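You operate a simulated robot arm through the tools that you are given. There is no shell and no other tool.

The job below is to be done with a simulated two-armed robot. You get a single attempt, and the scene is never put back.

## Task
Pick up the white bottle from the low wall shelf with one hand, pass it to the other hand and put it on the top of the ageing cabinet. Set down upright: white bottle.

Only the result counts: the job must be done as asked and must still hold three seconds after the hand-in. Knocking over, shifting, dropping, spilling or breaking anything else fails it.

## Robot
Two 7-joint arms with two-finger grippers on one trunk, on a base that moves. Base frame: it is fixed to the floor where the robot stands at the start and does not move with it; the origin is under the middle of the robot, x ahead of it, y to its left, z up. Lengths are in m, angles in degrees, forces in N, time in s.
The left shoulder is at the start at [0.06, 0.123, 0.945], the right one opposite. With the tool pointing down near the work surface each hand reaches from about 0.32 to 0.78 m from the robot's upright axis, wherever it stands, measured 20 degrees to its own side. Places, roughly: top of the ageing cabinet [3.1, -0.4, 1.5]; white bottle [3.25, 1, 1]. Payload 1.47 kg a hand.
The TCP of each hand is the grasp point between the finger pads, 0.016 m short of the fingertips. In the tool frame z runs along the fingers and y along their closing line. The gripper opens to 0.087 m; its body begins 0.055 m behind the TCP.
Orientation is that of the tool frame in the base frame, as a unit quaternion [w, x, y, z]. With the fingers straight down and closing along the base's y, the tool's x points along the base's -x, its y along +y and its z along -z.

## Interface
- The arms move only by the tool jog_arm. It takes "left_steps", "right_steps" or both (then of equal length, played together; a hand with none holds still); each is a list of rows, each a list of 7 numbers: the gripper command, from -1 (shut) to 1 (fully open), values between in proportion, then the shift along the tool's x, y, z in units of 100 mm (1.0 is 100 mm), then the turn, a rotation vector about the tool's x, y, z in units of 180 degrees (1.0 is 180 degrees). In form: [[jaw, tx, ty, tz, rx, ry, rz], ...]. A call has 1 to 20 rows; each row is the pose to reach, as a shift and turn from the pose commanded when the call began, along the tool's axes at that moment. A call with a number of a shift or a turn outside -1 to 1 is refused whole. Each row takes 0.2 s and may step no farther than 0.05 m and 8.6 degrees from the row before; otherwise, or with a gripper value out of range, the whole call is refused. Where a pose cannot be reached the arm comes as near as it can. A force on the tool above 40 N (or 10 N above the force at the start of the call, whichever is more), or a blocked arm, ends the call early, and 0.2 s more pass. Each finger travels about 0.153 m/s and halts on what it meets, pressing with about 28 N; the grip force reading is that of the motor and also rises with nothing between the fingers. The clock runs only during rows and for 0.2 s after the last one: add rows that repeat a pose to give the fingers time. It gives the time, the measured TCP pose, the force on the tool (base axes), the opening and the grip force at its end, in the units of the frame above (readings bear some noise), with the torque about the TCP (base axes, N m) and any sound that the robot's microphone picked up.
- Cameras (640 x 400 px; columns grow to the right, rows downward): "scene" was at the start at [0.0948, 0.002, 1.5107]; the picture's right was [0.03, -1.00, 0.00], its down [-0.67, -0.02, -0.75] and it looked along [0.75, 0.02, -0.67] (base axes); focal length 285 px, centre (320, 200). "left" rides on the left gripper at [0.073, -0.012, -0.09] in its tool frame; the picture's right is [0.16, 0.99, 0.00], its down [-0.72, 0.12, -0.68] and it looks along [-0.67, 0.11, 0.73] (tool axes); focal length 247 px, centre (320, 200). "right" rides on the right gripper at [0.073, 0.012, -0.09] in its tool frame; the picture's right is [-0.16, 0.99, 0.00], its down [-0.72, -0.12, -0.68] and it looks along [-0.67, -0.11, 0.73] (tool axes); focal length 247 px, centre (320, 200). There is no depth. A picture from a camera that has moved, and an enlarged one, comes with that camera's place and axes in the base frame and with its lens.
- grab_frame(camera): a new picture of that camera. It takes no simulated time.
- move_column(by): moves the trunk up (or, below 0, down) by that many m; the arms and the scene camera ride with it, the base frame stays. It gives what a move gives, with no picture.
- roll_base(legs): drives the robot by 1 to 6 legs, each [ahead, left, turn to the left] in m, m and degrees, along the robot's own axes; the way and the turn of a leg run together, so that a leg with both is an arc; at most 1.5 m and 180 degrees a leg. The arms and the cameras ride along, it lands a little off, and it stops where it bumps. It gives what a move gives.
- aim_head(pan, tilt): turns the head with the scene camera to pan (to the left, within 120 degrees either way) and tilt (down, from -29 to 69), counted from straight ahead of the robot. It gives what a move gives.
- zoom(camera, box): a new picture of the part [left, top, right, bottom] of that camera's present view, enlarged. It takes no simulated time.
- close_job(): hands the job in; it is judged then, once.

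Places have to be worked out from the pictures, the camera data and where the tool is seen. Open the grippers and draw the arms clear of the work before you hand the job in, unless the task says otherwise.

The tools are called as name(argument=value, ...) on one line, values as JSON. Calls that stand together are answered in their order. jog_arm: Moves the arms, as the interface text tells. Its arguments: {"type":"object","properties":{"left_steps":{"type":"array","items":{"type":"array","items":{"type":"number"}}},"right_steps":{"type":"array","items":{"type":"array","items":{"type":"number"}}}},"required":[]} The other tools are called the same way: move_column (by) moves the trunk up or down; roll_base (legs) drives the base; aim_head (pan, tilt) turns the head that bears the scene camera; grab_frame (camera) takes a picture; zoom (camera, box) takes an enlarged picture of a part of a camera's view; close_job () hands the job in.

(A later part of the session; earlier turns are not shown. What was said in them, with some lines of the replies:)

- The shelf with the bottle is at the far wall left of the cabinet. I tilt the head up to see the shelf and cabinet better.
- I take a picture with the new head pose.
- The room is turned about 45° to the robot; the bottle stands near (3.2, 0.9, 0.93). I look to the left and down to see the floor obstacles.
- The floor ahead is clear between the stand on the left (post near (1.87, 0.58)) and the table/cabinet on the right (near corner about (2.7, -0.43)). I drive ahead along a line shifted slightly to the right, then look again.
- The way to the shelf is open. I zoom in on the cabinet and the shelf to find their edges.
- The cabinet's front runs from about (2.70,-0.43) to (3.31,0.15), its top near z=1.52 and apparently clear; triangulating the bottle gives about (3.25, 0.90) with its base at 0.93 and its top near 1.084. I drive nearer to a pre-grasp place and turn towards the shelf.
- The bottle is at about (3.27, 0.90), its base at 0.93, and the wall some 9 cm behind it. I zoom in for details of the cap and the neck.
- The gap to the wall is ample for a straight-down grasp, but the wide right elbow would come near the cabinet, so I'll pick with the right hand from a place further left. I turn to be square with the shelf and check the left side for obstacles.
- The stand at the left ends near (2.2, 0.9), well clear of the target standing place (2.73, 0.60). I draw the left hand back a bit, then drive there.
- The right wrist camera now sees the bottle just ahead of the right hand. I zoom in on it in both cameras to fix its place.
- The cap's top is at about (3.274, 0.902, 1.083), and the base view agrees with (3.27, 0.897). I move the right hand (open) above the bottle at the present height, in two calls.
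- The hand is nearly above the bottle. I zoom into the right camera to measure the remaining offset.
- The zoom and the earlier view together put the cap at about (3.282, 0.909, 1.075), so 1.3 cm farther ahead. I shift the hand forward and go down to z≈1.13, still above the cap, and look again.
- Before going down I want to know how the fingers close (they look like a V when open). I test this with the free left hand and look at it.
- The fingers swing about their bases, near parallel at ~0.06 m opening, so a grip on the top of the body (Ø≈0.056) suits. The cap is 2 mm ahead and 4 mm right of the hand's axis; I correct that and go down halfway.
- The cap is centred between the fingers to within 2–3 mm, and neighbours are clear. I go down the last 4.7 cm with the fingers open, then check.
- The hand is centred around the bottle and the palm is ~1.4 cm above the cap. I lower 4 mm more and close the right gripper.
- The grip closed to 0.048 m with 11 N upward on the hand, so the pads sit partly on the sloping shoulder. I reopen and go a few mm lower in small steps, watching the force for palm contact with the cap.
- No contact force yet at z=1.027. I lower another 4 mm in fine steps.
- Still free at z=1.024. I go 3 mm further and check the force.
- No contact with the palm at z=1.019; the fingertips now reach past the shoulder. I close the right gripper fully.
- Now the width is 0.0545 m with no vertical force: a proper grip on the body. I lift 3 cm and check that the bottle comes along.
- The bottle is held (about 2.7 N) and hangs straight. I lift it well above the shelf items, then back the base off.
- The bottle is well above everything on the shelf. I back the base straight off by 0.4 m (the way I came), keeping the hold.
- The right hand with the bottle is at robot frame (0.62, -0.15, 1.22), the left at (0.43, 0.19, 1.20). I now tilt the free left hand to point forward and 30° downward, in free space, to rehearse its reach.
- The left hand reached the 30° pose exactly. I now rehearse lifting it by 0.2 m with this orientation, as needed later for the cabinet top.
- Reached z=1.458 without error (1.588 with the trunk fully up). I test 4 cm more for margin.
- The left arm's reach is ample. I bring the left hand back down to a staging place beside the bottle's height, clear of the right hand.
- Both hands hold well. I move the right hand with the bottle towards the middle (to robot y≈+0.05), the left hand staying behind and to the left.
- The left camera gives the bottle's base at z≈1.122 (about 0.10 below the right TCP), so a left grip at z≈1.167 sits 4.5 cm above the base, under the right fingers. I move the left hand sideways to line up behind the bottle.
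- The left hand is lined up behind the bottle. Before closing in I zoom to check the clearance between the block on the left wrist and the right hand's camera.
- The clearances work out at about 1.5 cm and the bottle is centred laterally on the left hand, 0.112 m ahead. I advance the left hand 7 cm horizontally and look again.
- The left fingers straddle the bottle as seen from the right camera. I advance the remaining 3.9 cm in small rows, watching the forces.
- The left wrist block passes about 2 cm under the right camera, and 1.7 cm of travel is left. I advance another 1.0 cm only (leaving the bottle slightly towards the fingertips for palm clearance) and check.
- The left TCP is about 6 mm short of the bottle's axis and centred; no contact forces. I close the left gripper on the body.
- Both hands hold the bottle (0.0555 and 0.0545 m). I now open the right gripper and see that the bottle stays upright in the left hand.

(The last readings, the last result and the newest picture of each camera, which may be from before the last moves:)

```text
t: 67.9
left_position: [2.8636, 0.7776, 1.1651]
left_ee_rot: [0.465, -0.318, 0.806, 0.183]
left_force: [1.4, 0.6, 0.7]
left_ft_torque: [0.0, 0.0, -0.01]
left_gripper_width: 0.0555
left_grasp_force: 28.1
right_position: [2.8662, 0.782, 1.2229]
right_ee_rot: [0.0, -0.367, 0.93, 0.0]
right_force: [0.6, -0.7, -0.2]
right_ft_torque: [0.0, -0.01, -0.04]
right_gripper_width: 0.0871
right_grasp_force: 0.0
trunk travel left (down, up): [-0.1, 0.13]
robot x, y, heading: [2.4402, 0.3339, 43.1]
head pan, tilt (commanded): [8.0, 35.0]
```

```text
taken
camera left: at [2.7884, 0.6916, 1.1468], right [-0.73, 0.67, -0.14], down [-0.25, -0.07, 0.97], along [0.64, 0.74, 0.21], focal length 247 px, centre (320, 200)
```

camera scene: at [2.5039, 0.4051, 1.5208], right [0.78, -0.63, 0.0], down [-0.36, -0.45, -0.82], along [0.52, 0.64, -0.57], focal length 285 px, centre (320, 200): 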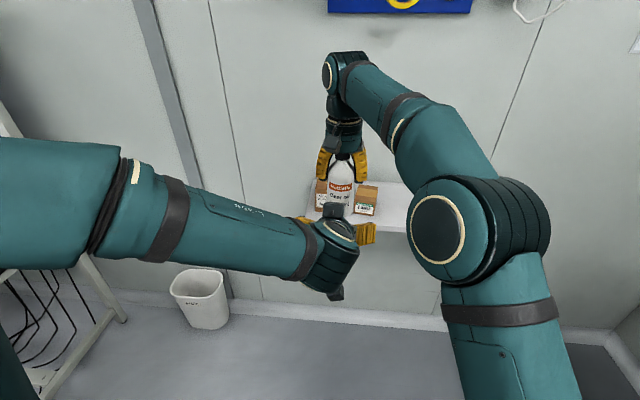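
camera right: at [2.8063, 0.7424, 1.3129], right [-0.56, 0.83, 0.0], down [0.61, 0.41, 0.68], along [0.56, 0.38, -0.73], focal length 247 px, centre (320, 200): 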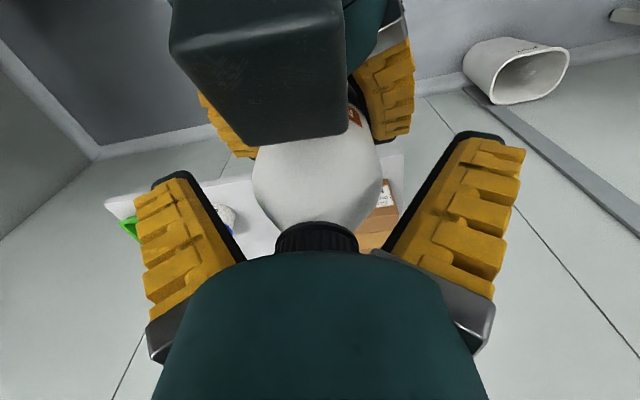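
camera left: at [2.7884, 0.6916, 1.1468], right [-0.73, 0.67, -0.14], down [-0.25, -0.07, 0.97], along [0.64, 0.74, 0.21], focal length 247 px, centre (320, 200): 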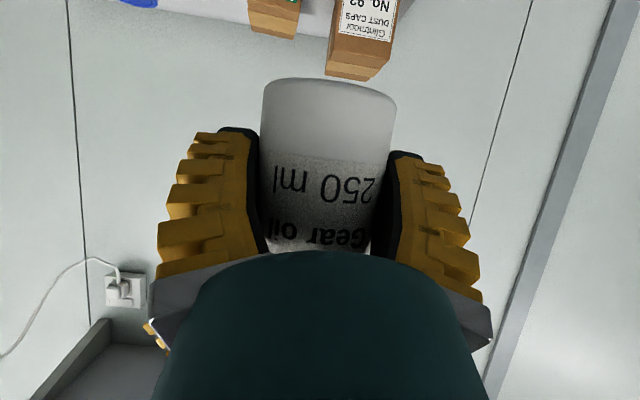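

The bottle stays steady in the left hand with the right fingers open. I lower the left hand straight down by 10 cm to draw the bottle out of the right hand.

jog_arm(left_steps=[[-1, 0.1, 0, 0.058, 0, 0, 0], [-1, 0.26, 0, 0.15, 0, 0, 0], [-1, 0.43, 0, 0.25, 0, 0, 0], [-1, 0.6, 0, 0.347, 0, 0, 0], [-1, 0.77, 0, 0.445, 0, 0, 0], [-1, 0.866, 0, 0.5, 0, 0, 0], [-1, 0.866, 0, 0.5, 0, 0, 0]])

grab_frame(camera="right")

grab_frame(camera="scene")

```text
t: 69.5
left_position: [2.8649, 0.7768, 1.0659]
left_ee_rot: [0.466, -0.317, 0.806, 0.182]
left_force: [-0.3, -0.2, 0.1]
left_ft_torque: [-0.04, -0.03, 0.0]
left_gripper_width: 0.0557
left_grasp_force: 28.4
right_position: [2.8676, 0.7834, 1.2233]
right_ee_rot: [0.0, -0.366, 0.931, 0.0]
right_force: [-0.4, -0.2, -0.5]
right_ft_torque: [0.01, -0.03, -0.06]
right_gripper_width: 0.0869
right_grasp_force: 0.0
trunk travel left (down, up): [-0.1, 0.13]
robot x, y, heading: [2.4387, 0.3278, 42.8]
head pan, tilt (commanded): [8.0, 35.0]
```

```text
taken
camera right: at [2.8063, 0.7423, 1.313], right [-0.56, 0.83, 0.0], down [0.61, 0.41, 0.68], along [0.56, 0.38, -0.73], focal length 247 px, centre (320, 200)
```

right: 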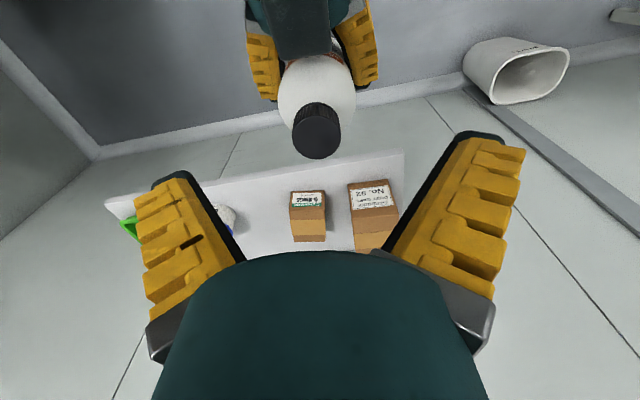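

```text
taken
camera scene: at [2.5042, 0.4051, 1.5208], right [0.78, -0.63, 0.0], down [-0.36, -0.45, -0.82], along [0.52, 0.64, -0.57], focal length 285 px, centre (320, 200)
```

scene: 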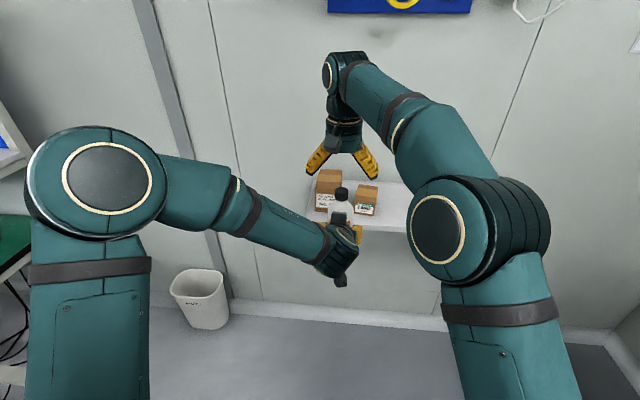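

The left hand alone now carries the bottle, and the right fingers are clear above the cap. I draw the right hand away to the right and back.

jog_arm(right_steps=[[1, 0, 0, -0.2, 0, 0, 0], [1, 0, -0.3, -0.25, 0, 0, 0], [1, 0, -0.65, -0.25, 0, 0, 0], [1, 0, -1.0, -0.25, 0, 0, 0]])

jog_arm(right_steps=[[1, 0.2, -0.3, 0, 0, 0, 0], [1, 0.45, -0.6, 0, 0, 0, 0], [1, 0.7, -0.9, 0, 0, 0, 0], [1, 1.0, -1.0, 0, 0, 0, 0]])

jog_arm(right_steps=[[1, 0.35, -0.15, 0, 0, 0, 0], [1, 0.7, -0.3, 0, 0, 0, 0], [1, 1.0, -0.5, 0.1, 0, 0, 0], [1, 1.0, -0.6, 0.2, 0, 0, 0]])

grab_frame(camera="scene")

```text
t: 70.5
left_position: [2.8653, 0.7769, 1.065]
left_ee_rot: [0.465, -0.317, 0.806, 0.183]
left_force: [0.6, -0.3, -0.5]
left_ft_torque: [0.04, 0.02, -0.01]
left_gripper_width: 0.0557
left_grasp_force: 27.6
right_position: [2.9373, 0.7115, 1.2461]
right_ee_rot: [0.001, -0.367, 0.93, -0.001]
right_force: [-0.3, -0.6, 1.2]
right_ft_torque: [0.02, 0.01, 0.04]
right_gripper_width: 0.0871
right_grasp_force: 0.0
trunk travel left (down, up): [-0.1, 0.13]
robot x, y, heading: [2.4383, 0.3312, 43.1]
head pan, tilt (commanded): [8.0, 35.0]
```

```text
t: 71.5
left_position: [2.8635, 0.7775, 1.0663]
left_ee_rot: [0.465, -0.318, 0.806, 0.183]
left_force: [-0.2, -0.2, 0.4]
left_ft_torque: [0.01, -0.01, 0.06]
left_gripper_width: 0.0555
left_grasp_force: 28.4
right_position: [2.9307, 0.565, 1.2468]
right_ee_rot: [0.001, -0.366, 0.931, 0.0]
right_force: [-0.1, -0.3, -0.3]
right_ft_torque: [-0.01, -0.02, 0.02]
right_gripper_width: 0.0871
right_grasp_force: 0.0
trunk travel left (down, up): [-0.1, 0.13]
robot x, y, heading: [2.4395, 0.3318, 43.0]
head pan, tilt (commanded): [8.0, 35.0]
```

```text
t: 72.5
left_position: [2.8665, 0.7786, 1.0655]
left_ee_rot: [0.465, -0.318, 0.806, 0.183]
left_force: [-0.7, 0.1, -0.3]
left_ft_torque: [0.01, 0.03, 0.01]
left_gripper_width: 0.0553
left_grasp_force: 27.8
right_position: [2.901, 0.4589, 1.2264]
right_ee_rot: [-0.001, -0.366, 0.931, 0.0]
right_force: [0.3, -0.1, 0.7]
right_ft_torque: [-0.02, -0.01, 0.0]
right_gripper_width: 0.0872
right_grasp_force: 0.1
trunk travel left (down, up): [-0.1, 0.13]
robot x, y, heading: [2.4391, 0.3306, 42.9]
head pan, tilt (commanded): [8.0, 35.0]
```

```text
taken
camera scene: at [2.5048, 0.406, 1.5207], right [0.78, -0.63, 0.0], down [-0.36, -0.45, -0.82], along [0.52, 0.64, -0.57], focal length 285 px, centre (320, 200)
```

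scene: 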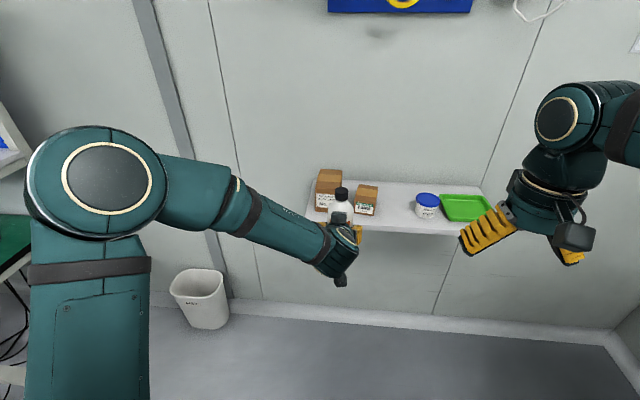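

The right hand is clear; the bottle sits upright in the left hand. I pull the right hand a bit further back and raise the left hand with the bottle in stages.

jog_arm(left_steps=[[-1, -0.219, 0.05, -0.126, 0, 0, 0], [-1, -0.437, 0.1, -0.252, 0, 0, 0], [-1, -0.656, 0.155, -0.379, 0, 0, 0], [-1, -0.875, 0.21, -0.505, 0, 0, 0]], right_steps=[[1, 0.2, 0, 0, 0, 0, 0], [1, 0.45, 0, 0, 0, 0, 0], [1, 0.7, 0, 0, 0, 0, 0], [1, 0.9, -0.1, 0, 0, 0, 0]])

jog_arm(left_steps=[[-1, -0.219, 0.05, -0.126, 0, 0, 0], [-1, -0.437, 0.1, -0.252, 0, 0, 0], [-1, -0.656, 0.155, -0.379, 0, 0, 0], [-1, -0.875, 0.21, -0.505, 0, 0, 0]])

grab_frame(camera="scene")

grab_frame(camera="left")

```text
t: 73.5
left_position: [2.8499, 0.7929, 1.1664]
left_ee_rot: [0.465, -0.317, 0.806, 0.183]
left_force: [-0.6, -0.2, -2.5]
left_ft_torque: [-0.02, 0.0, -0.03]
left_gripper_width: 0.0553
left_grasp_force: 28.0
right_position: [2.8391, 0.3883, 1.2274]
right_ee_rot: [0.001, -0.366, 0.93, 0.001]
right_force: [0.8, -0.9, 1.2]
right_ft_torque: [0.02, 0.0, 0.01]
right_gripper_width: 0.0868
right_grasp_force: 0.0
trunk travel left (down, up): [-0.1, 0.13]
robot x, y, heading: [2.4367, 0.3322, 42.7]
head pan, tilt (commanded): [8.0, 35.0]
```

```text
t: 74.5
left_position: [2.8345, 0.8094, 1.2659]
left_ee_rot: [0.466, -0.317, 0.806, 0.183]
left_force: [-0.5, 0.3, -1.9]
left_ft_torque: [-0.04, -0.01, 0.04]
left_gripper_width: 0.0551
left_grasp_force: 27.7
right_position: [2.839, 0.3884, 1.2271]
right_ee_rot: [0.0, -0.366, 0.93, -0.001]
right_force: [-0.7, 0.1, 0.6]
right_ft_torque: [-0.01, -0.04, -0.02]
right_gripper_width: 0.0872
right_grasp_force: 0.0
trunk travel left (down, up): [-0.1, 0.13]
robot x, y, heading: [2.44, 0.3307, 43.1]
head pan, tilt (commanded): [8.0, 35.0]
```

```text
taken
camera scene: at [2.5042, 0.4051, 1.5208], right [0.78, -0.63, 0.0], down [-0.36, -0.45, -0.82], along [0.52, 0.64, -0.57], focal length 285 px, centre (320, 200)
```

scene: 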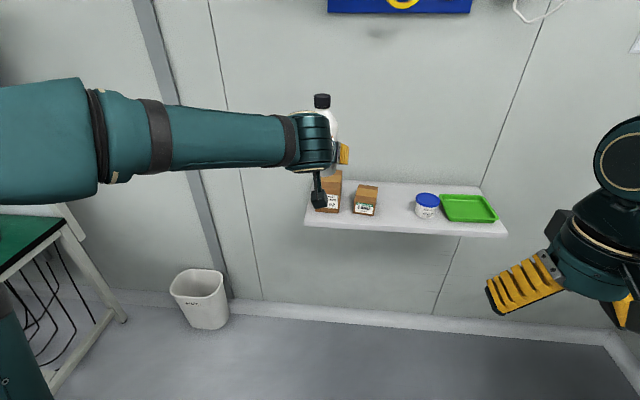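

```text
taken
camera left: at [2.7593, 0.7225, 1.2479], right [-0.73, 0.67, -0.14], down [-0.25, -0.07, 0.97], along [0.64, 0.74, 0.22], focal length 247 px, centre (320, 200)
```

left: 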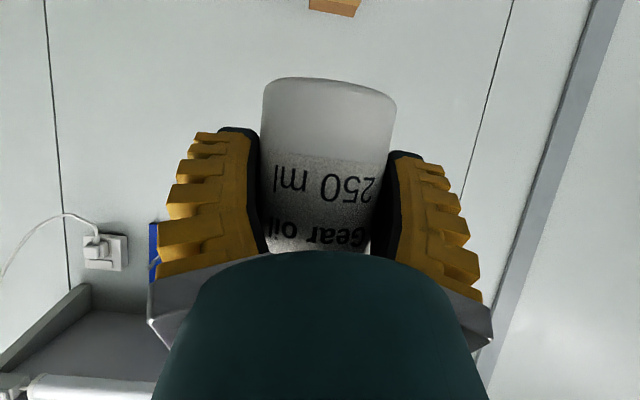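

The left hand holds the bottle firmly. I raise it the remaining 20 cm.

jog_arm(left_steps=[[-1, -0.219, 0.05, -0.126, 0, 0, 0], [-1, -0.437, 0.1, -0.252, 0, 0, 0], [-1, -0.656, 0.155, -0.379, 0, 0, 0], [-1, -0.875, 0.21, -0.505, 0, 0, 0]])

jog_arm(left_steps=[[-1, -0.219, 0.05, -0.126, 0, 0, 0], [-1, -0.437, 0.1, -0.252, 0, 0, 0], [-1, -0.656, 0.155, -0.379, 0, 0, 0], [-1, -0.875, 0.21, -0.505, 0, 0, 0], [-1, -0.875, 0.21, -0.505, 0, 0, 0]])

move_column(by=0.13)

```text
t: 75.5
left_position: [2.8193, 0.8258, 1.3674]
left_ee_rot: [0.465, -0.317, 0.806, 0.184]
left_force: [0.8, -0.1, -3.1]
left_ft_torque: [0.0, 0.02, 0.02]
left_gripper_width: 0.0551
left_grasp_force: 28.0
right_position: [2.8387, 0.3896, 1.2271]
right_ee_rot: [0.0, -0.367, 0.93, 0.0]
right_force: [0.6, 0.1, -0.4]
right_ft_torque: [0.0, -0.04, -0.01]
right_gripper_width: 0.0871
right_grasp_force: 0.2
trunk travel left (down, up): [-0.1, 0.13]
robot x, y, heading: [2.4412, 0.3293, 43.2]
head pan, tilt (commanded): [8.0, 35.0]
```

```text
t: 76.7
left_position: [2.8089, 0.8396, 1.4692]
left_ee_rot: [0.464, -0.318, 0.807, 0.182]
left_force: [-0.2, -0.1, -2.3]
left_ft_torque: [0.02, 0.02, 0.01]
left_gripper_width: 0.0548
left_grasp_force: 27.7
right_position: [2.839, 0.3895, 1.2266]
right_ee_rot: [0.0, -0.367, 0.93, 0.0]
right_force: [-0.6, 0.0, 0.1]
right_ft_torque: [0.01, 0.04, 0.01]
right_gripper_width: 0.0871
right_grasp_force: 0.1
trunk travel left (down, up): [-0.1, 0.13]
robot x, y, heading: [2.4406, 0.3344, 42.8]
head pan, tilt (commanded): [8.0, 35.0]
```

```text
t: 78.2
left_position: [2.8083, 0.8399, 1.599]
left_ee_rot: [0.465, -0.317, 0.806, 0.183]
left_force: [-0.6, 0.5, -2.8]
left_ft_torque: [-0.01, 0.0, 0.0]
left_gripper_width: 0.0552
left_grasp_force: 28.1
right_position: [2.8386, 0.3891, 1.3562]
right_ee_rot: [0.0, -0.366, 0.931, 0.0]
right_force: [0.1, -0.1, -0.1]
right_ft_torque: [0.0, -0.02, 0.01]
right_gripper_width: 0.087
right_grasp_force: 0.2
trunk travel left (down, up): [-0.23, 0.0]
robot x, y, heading: [2.4412, 0.3333, 42.9]
head pan, tilt (commanded): [8.0, 35.0]
```

The bottle's base is now at about 1.558, above the cabinet top. From the raised head I look at the cabinet's top to check that it is free and to measure it.

aim_head(pan=-85, tilt=15)

grab_frame(camera="scene")

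```text
t: 79.9
left_position: [2.808, 0.8399, 1.5995]
left_ee_rot: [0.466, -0.318, 0.805, 0.183]
left_force: [0.4, -0.2, -3.0]
left_ft_torque: [-0.02, 0.02, 0.06]
left_gripper_width: 0.055
left_grasp_force: 28.2
right_position: [2.8393, 0.3886, 1.3563]
right_ee_rot: [0.0, -0.367, 0.93, 0.001]
right_force: [-0.2, 0.5, 0.3]
right_ft_torque: [-0.02, 0.02, 0.03]
right_gripper_width: 0.087
right_grasp_force: 0.0
trunk travel left (down, up): [-0.23, 0.0]
robot x, y, heading: [2.4407, 0.3286, 43.0]
head pan, tilt (commanded): [-85.0, 15.0]
```

```text
taken
camera scene: at [2.5182, 0.2742, 1.6828], right [-0.67, -0.74, 0.0], down [-0.19, 0.17, -0.97], along [0.72, -0.65, -0.26], focal length 285 px, centre (320, 200)
```

scene: 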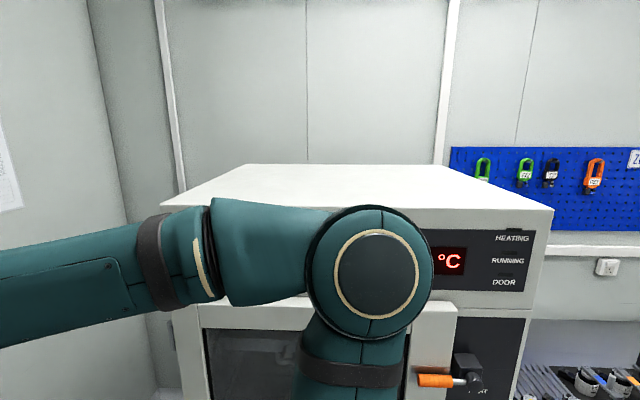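

The cabinet top is empty; its top front corners lie at about (2.61,-0.41) and (3.16,0.14), z≈1.52, so the front edge is 0.64 m from the robot's axis. I turn right by 88° to face it; the bottle passes above the top's level.

roll_base(legs=[[0, 0, -44], [0, 0, -44]])

aim_head(pan=0, tilt=25)

grab_frame(camera="scene")

grab_frame(camera="left")

```text
t: 84.3
left_position: [2.9685, -0.013, 1.5997]
left_ee_rot: [0.463, 0.325, 0.803, -0.188]
left_force: [-0.4, 0.1, -2.9]
left_ft_torque: [-0.02, 0.02, -0.04]
left_gripper_width: 0.0545
left_grasp_force: 27.9
right_position: [2.518, -0.0657, 1.3564]
right_ee_rot: [0.0, 0.376, 0.926, 0.001]
right_force: [0.2, 0.3, 0.5]
right_ft_torque: [-0.02, 0.02, -0.03]
right_gripper_width: 0.0868
right_grasp_force: 0.1
trunk travel left (down, up): [-0.23, 0.0]
robot x, y, heading: [2.4408, 0.3301, -43.9]
head pan, tilt (commanded): [-85.0, 15.0]
```

```text
t: 85.9
left_position: [2.9664, -0.012, 1.5997]
left_ee_rot: [0.464, 0.325, 0.802, -0.187]
left_force: [0.2, 1.1, -2.6]
left_ft_torque: [0.01, 0.01, 0.0]
left_gripper_width: 0.0545
left_grasp_force: 28.3
right_position: [2.519, -0.0645, 1.3565]
right_ee_rot: [0.0, 0.376, 0.927, 0.0]
right_force: [-0.1, -0.1, 0.1]
right_ft_torque: [0.05, 0.02, 0.01]
right_gripper_width: 0.0869
right_grasp_force: 0.0
trunk travel left (down, up): [-0.23, 0.0]
robot x, y, heading: [2.4427, 0.3287, -44.3]
head pan, tilt (commanded): [0.0, 25.0]
```

```text
taken
camera scene: at [2.5148, 0.2583, 1.6665], right [-0.7, -0.72, 0.0], down [-0.3, 0.29, -0.91], along [0.65, -0.63, -0.42], focal length 285 px, centre (320, 200)
```

scene: 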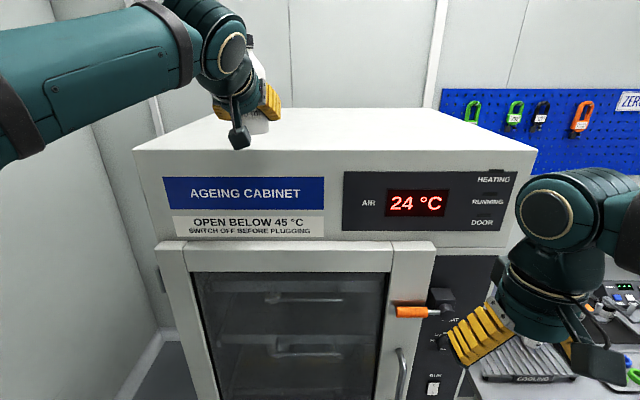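

```text
taken
camera left: at [2.8776, 0.0582, 1.581], right [0.63, 0.76, -0.14], down [-0.08, 0.24, 0.97], along [0.77, -0.6, 0.21], focal length 247 px, centre (320, 200)
```

left: 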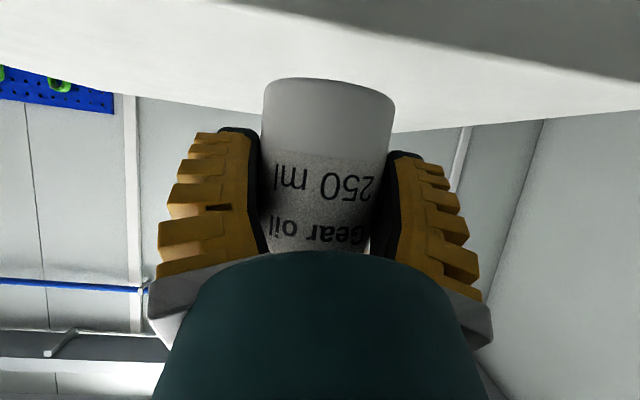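

Facing the cabinet, I find its top at z≈1.518 and the bottle's base at 1.559; the bottle's axis is still 2.5 cm short of the front edge. I drive ahead 0.115 m to bring it about 9 cm inside the edge.

roll_base(legs=[[0.115, 0, 0]])

grab_frame(camera="scene")

grab_frame(camera="left")

```text
t: 87.1
left_position: [3.0504, -0.0886, 1.5988]
left_ee_rot: [0.463, 0.325, 0.803, -0.188]
left_force: [0.5, -0.4, -1.9]
left_ft_torque: [-0.02, 0.04, 0.02]
left_gripper_width: 0.0545
left_grasp_force: 28.2
right_position: [2.6008, -0.144, 1.3568]
right_ee_rot: [0.001, 0.375, 0.927, 0.0]
right_force: [-0.6, 0.4, -0.1]
right_ft_torque: [0.01, -0.01, 0.02]
right_gripper_width: 0.0869
right_grasp_force: 0.1
trunk travel left (down, up): [-0.23, 0.0]
robot x, y, heading: [2.521, 0.25, -44.2]
head pan, tilt (commanded): [0.0, 25.0]
```

```text
taken
camera scene: at [2.5967, 0.1796, 1.6666], right [-0.69, -0.72, 0.0], down [-0.3, 0.29, -0.91], along [0.65, -0.63, -0.42], focal length 285 px, centre (320, 200)
```

scene: 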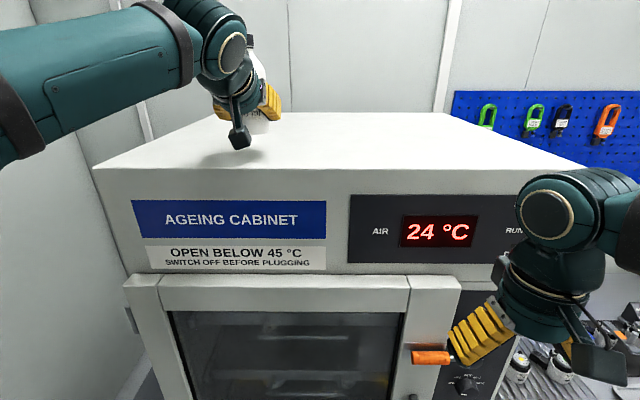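

```text
taken
camera left: at [2.9601, -0.0191, 1.5813], right [0.63, 0.77, -0.14], down [-0.08, 0.24, 0.97], along [0.77, -0.6, 0.22], focal length 247 px, centre (320, 200)
```

left: 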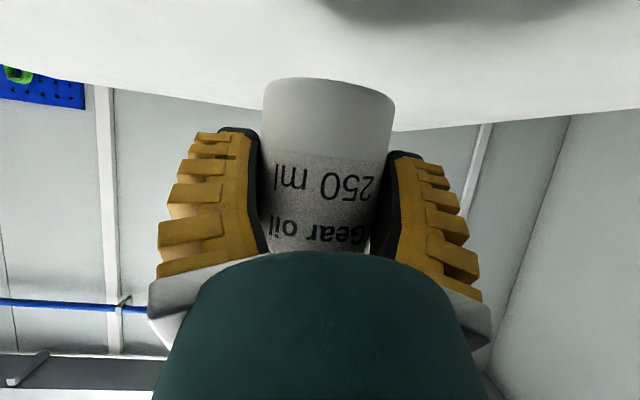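

The bottle is about 8–9 cm inside the front edge, roughly 4 cm above the top. I lower 3 cm, then look.

jog_arm(left_steps=[[-1, 0.0866, 0, 0.05, 0, 0, 0], [-1, 0.173, 0, 0.1, 0, 0, 0], [-1, 0.242, 0, 0.14, 0, 0, 0], [-1, 0.26, 0, 0.15, 0, 0, 0], [-1, 0.26, 0, 0.15, 0, 0, 0]])

grab_frame(camera="left")

zoom(camera="scene", box=[180, 20, 340, 180])

```text
t: 88.3
left_position: [3.0505, -0.0889, 1.5684]
left_ee_rot: [0.464, 0.323, 0.803, -0.187]
left_force: [-0.1, -0.3, -2.3]
left_ft_torque: [-0.01, 0.05, -0.01]
left_gripper_width: 0.0543
left_grasp_force: 27.7
right_position: [2.6024, -0.1433, 1.357]
right_ee_rot: [0.0, 0.375, 0.927, 0.0]
right_force: [0.6, 0.0, 0.5]
right_ft_torque: [0.03, -0.02, -0.01]
right_gripper_width: 0.087
right_grasp_force: 0.0
trunk travel left (down, up): [-0.23, 0.0]
robot x, y, heading: [2.5203, 0.2457, -43.9]
head pan, tilt (commanded): [0.0, 25.0]
```

```text
taken
camera left: at [2.9601, -0.0194, 1.5505], right [0.63, 0.77, -0.14], down [-0.08, 0.24, 0.97], along [0.77, -0.6, 0.21], focal length 247 px, centre (320, 200)
```

left: 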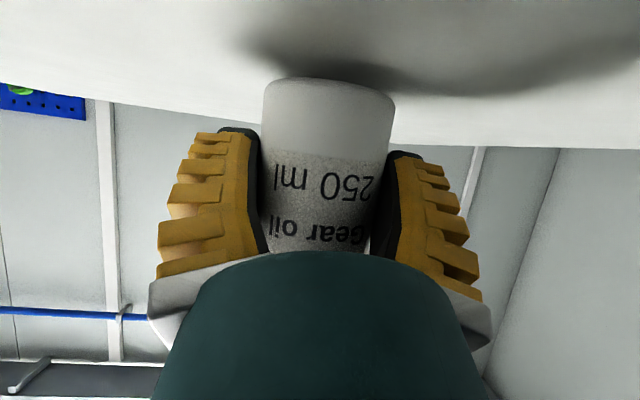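

```text
2.50 times, centred on (260, 100) of scene
camera zoom: at [2.5971, 0.1792, 1.6665], right [-0.69, -0.72, 0.0], down [-0.3, 0.29, -0.91], along [0.65, -0.63, -0.42], focal length 713 px, centre (470, 450)
```

zoom: 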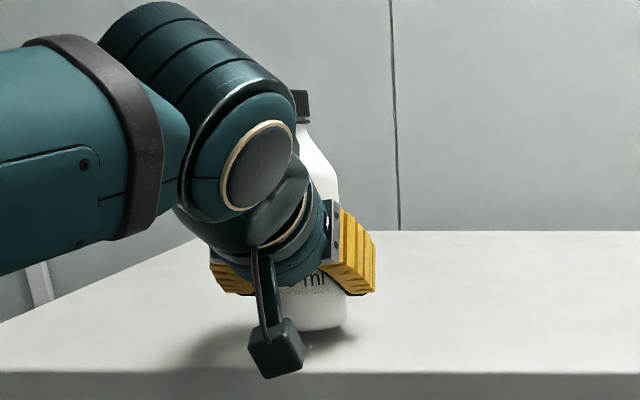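

The bottle hangs upright about 1 cm above the surface. I lower 6 mm, then continue in 2 mm steps watching the vertical force.

jog_arm(left_steps=[[-1, 0.026, 0, 0.015, 0, 0, 0], [-1, 0.052, 0, 0.03, 0, 0, 0], [-1, 0.052, 0, 0.03, 0, 0, 0]])

jog_arm(left_steps=[[-1, 0.0173, 0, 0.01, 0, 0, 0], [-1, 0.0173, 0, 0.01, 0, 0, 0]])

zoom(camera="scene", box=[220, 80, 320, 180])

```text
t: 89.1
left_position: [3.0506, -0.0897, 1.5622]
left_ee_rot: [0.464, 0.324, 0.803, -0.188]
left_force: [-0.3, 0.1, -2.3]
left_ft_torque: [0.01, 0.03, -0.01]
left_gripper_width: 0.0543
left_grasp_force: 28.0
right_position: [2.6025, -0.1445, 1.3573]
right_ee_rot: [0.0, 0.375, 0.927, -0.001]
right_force: [0.2, 0.4, 0.5]
right_ft_torque: [0.01, -0.01, 0.02]
right_gripper_width: 0.0868
right_grasp_force: 0.0
trunk travel left (down, up): [-0.23, 0.0]
robot x, y, heading: [2.5251, 0.2471, -44.2]
head pan, tilt (commanded): [0.0, 25.0]
```

```text
t: 89.7
left_position: [3.0512, -0.0896, 1.562]
left_ee_rot: [0.465, 0.324, 0.802, -0.188]
left_force: [1.0, -2.3, 6.2]
left_ft_torque: [0.04, -0.26, -0.08]
left_gripper_width: 0.0543
left_grasp_force: 28.3
right_position: [2.6014, -0.1446, 1.357]
right_ee_rot: [0.0, 0.375, 0.927, 0.0]
right_force: [1.0, 0.4, 0.0]
right_ft_torque: [0.04, -0.03, 0.03]
right_gripper_width: 0.0868
right_grasp_force: 0.1
trunk travel left (down, up): [-0.23, 0.0]
robot x, y, heading: [2.5229, 0.253, -43.9]
head pan, tilt (commanded): [0.0, 25.0]
```

```text
4.00 times, centred on (270, 130) of scene
camera zoom: at [2.5966, 0.1793, 1.6666], right [-0.69, -0.72, 0.0], down [-0.3, 0.29, -0.91], along [0.65, -0.63, -0.42], focal length 1141 px, centre (520, 480)
```

zoom: 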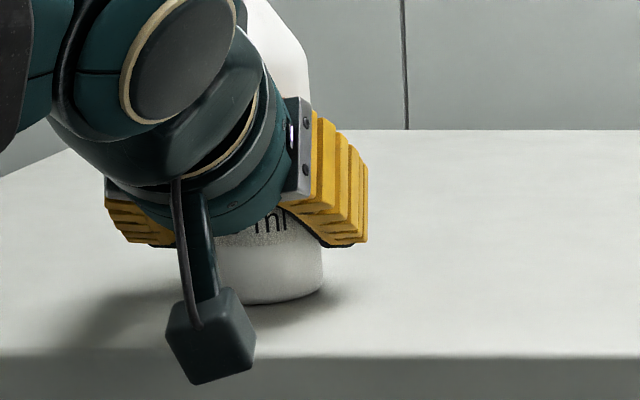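

Contact: the force changed by about 8 N upward, so the bottle stands on the top with a light press. I ease the press by about 0.5 mm and open the left gripper gently.

jog_arm(left_steps=[[-1, -0.0043, 0, -0.0025, 0, 0, 0], [0.1, -0.0043, 0, -0.0025, 0, 0, 0], [0.2, -0.0043, 0, -0.0025, 0, 0, 0], [0.25, -0.0043, 0, -0.0025, 0, 0, 0], [0.3, -0.0043, 0, -0.0025, 0, 0, 0], [0.4, -0.0043, 0, -0.0025, 0, 0, 0], [0.6, -0.0043, 0, -0.0025, 0, 0, 0], [0.8, -0.0043, 0, -0.0025, 0, 0, 0], [1, -0.0043, 0, -0.0025, 0, 0, 0], [1, -0.0043, 0, -0.0025, 0, 0, 0]])

grab_frame(camera="left")

zoom(camera="scene", box=[180, 20, 340, 180])

```text
t: 91.9
left_position: [3.0493, -0.091, 1.562]
left_ee_rot: [0.464, 0.324, 0.803, -0.187]
left_force: [1.0, 1.1, -0.2]
left_ft_torque: [-0.01, -0.03, 0.02]
left_gripper_width: 0.0868
left_grasp_force: 0.0
right_position: [2.6018, -0.1452, 1.3575]
right_ee_rot: [-0.001, 0.373, 0.928, 0.0]
right_force: [0.5, 0.7, -0.6]
right_ft_torque: [-0.03, 0.01, -0.04]
right_gripper_width: 0.0868
right_grasp_force: 0.1
trunk travel left (down, up): [-0.23, 0.0]
robot x, y, heading: [2.5234, 0.2504, -44.1]
head pan, tilt (commanded): [0.0, 25.0]
```

```text
taken
camera left: at [2.9601, -0.0193, 1.5437], right [0.63, 0.77, -0.14], down [-0.08, 0.24, 0.97], along [0.77, -0.6, 0.22], focal length 247 px, centre (320, 200)
```

left: 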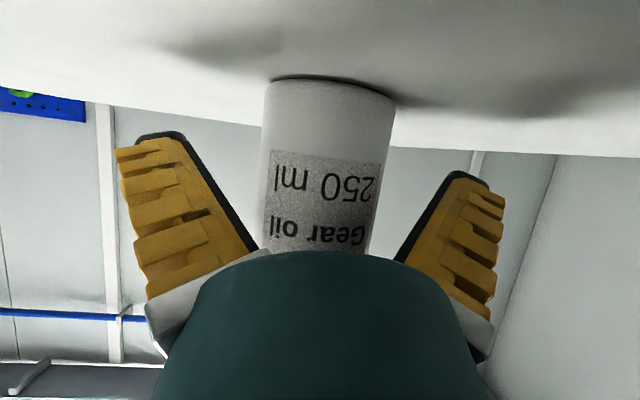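

```text
2.50 times, centred on (260, 100) of scene
camera zoom: at [2.5968, 0.1795, 1.6666], right [-0.69, -0.72, 0.0], down [-0.3, 0.29, -0.91], along [0.65, -0.63, -0.42], focal length 713 px, centre (470, 450)
```

zoom: 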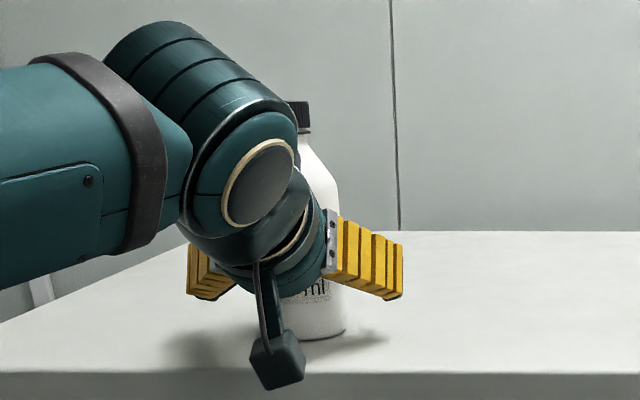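

The bottle stands free and upright between the open fingers. I draw the left hand straight back, then slightly up.

jog_arm(left_steps=[[1, 0.05, 0, -0.087, 0, 0, 0], [1, 0.12, 0, -0.208, 0, 0, 0], [1, 0.22, 0, -0.381, 0, 0, 0], [1, 0.33, 0, -0.57, 0, 0, 0], [1, 0.42, 0, -0.76, 0, 0, 0], [1, 0.5, 0, -0.95, 0, 0, 0]])

grab_frame(camera="scene")

grab_frame(camera="left")

```text
t: 93.3
left_position: [2.9733, -0.0149, 1.5683]
left_ee_rot: [0.464, 0.324, 0.803, -0.188]
left_force: [0.3, 0.1, 1.2]
left_ft_torque: [0.03, -0.01, 0.01]
left_gripper_width: 0.0869
left_grasp_force: 0.0
right_position: [2.6009, -0.143, 1.3583]
right_ee_rot: [0.001, 0.374, 0.927, 0.0]
right_force: [-1.0, 0.4, 0.1]
right_ft_torque: [0.03, -0.02, -0.01]
right_gripper_width: 0.0869
right_grasp_force: 0.0
trunk travel left (down, up): [-0.23, 0.0]
robot x, y, heading: [2.5187, 0.2487, -44.0]
head pan, tilt (commanded): [0.0, 25.0]
```

```text
taken
camera scene: at [2.5961, 0.1804, 1.6666], right [-0.69, -0.72, 0.0], down [-0.3, 0.29, -0.91], along [0.65, -0.63, -0.42], focal length 285 px, centre (320, 200)
```

scene: 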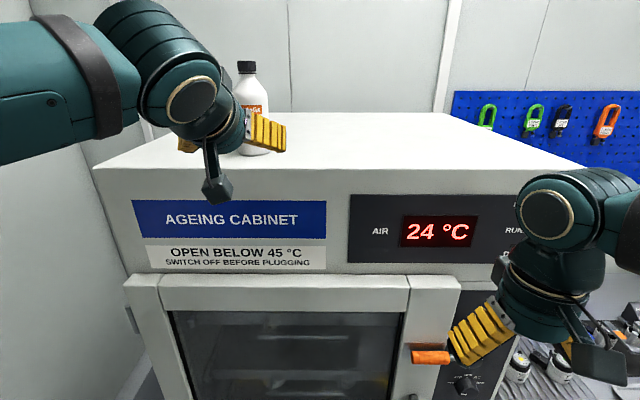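

```text
taken
camera left: at [2.8834, 0.0557, 1.5501], right [0.63, 0.77, -0.14], down [-0.08, 0.24, 0.97], along [0.77, -0.6, 0.22], focal length 247 px, centre (320, 200)
```

left: 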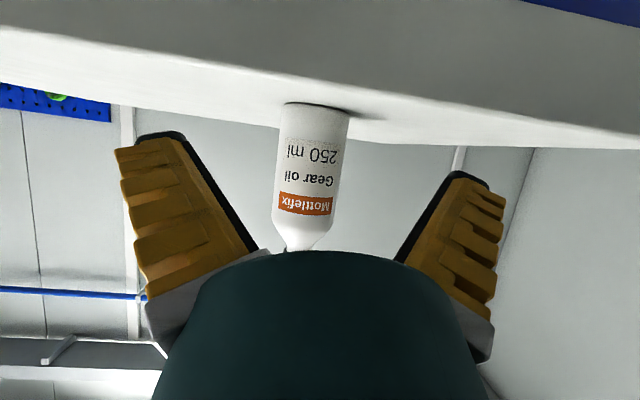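

The bottle stands alone, upright on the cabinet top. I back the base off 0.15 m to draw the arms clear and then check the bottle once more.

roll_base(legs=[[-0.15, 0, 0]])

grab_frame(camera="scene")

zoom(camera="scene", box=[190, 30, 350, 180])

```text
t: 94.7
left_position: [2.8639, 0.0905, 1.5681]
left_ee_rot: [0.464, 0.325, 0.803, -0.187]
left_force: [-0.7, 0.5, 0.1]
left_ft_torque: [0.01, -0.02, 0.01]
left_gripper_width: 0.0869
left_grasp_force: 0.0
right_position: [2.4918, -0.0377, 1.3564]
right_ee_rot: [0.0, 0.375, 0.927, 0.0]
right_force: [0.3, 0.0, 0.6]
right_ft_torque: [-0.02, -0.02, 0.02]
right_gripper_width: 0.087
right_grasp_force: 0.1
trunk travel left (down, up): [-0.23, 0.0]
robot x, y, heading: [2.4131, 0.3552, -43.9]
head pan, tilt (commanded): [0.0, 25.0]
```

```text
taken
camera scene: at [2.4866, 0.2858, 1.6666], right [-0.69, -0.72, 0.0], down [-0.3, 0.29, -0.91], along [0.65, -0.63, -0.42], focal length 285 px, centre (320, 200)
```

scene: 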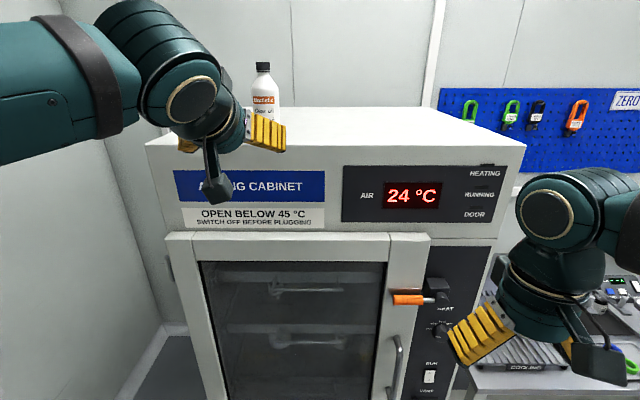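

```text
2.67 times, centred on (270, 105) of scene
camera zoom: at [2.4866, 0.2858, 1.6666], right [-0.69, -0.72, 0.0], down [-0.3, 0.29, -0.91], along [0.65, -0.63, -0.42], focal length 761 px, centre (453, 453)
```

zoom: 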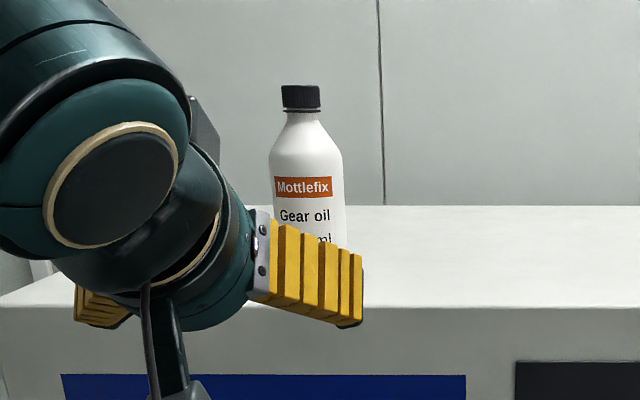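

The white bottle stands upright on the cabinet top, both grippers are open and empty, and the arms are clear in front of the cabinet; the shelf items were unmoved in the later pictures. I hand the job in.

close_job()

```text
The job is handed in.
```

The white bottle is standing upright on top of the ageing cabinet, about 8–9 cm in from the front edge, and the job is handed in.

- **Pick-up:** the right hand took it from the low wall shelf. The first grip caught the sloping shoulder, so I reopened, went lower and gripped the body properly before lifting.
- **Pass:** the left hand took hold of the body below the right fingers. The right hand then let go, and the bottle stayed upright.
- **Set-down:** the left hand lowered it until it touched the top lightly, opened, and drew back. The last pictures show the bottle upright with both grippers open and both arms clear of it.

The other items on the shelf looked unmoved in the pictures taken after the pick-up. I did not take a fresh picture of the shelf just before handing in. I have no result from the judging beyond the confirmation that the job was handed in.
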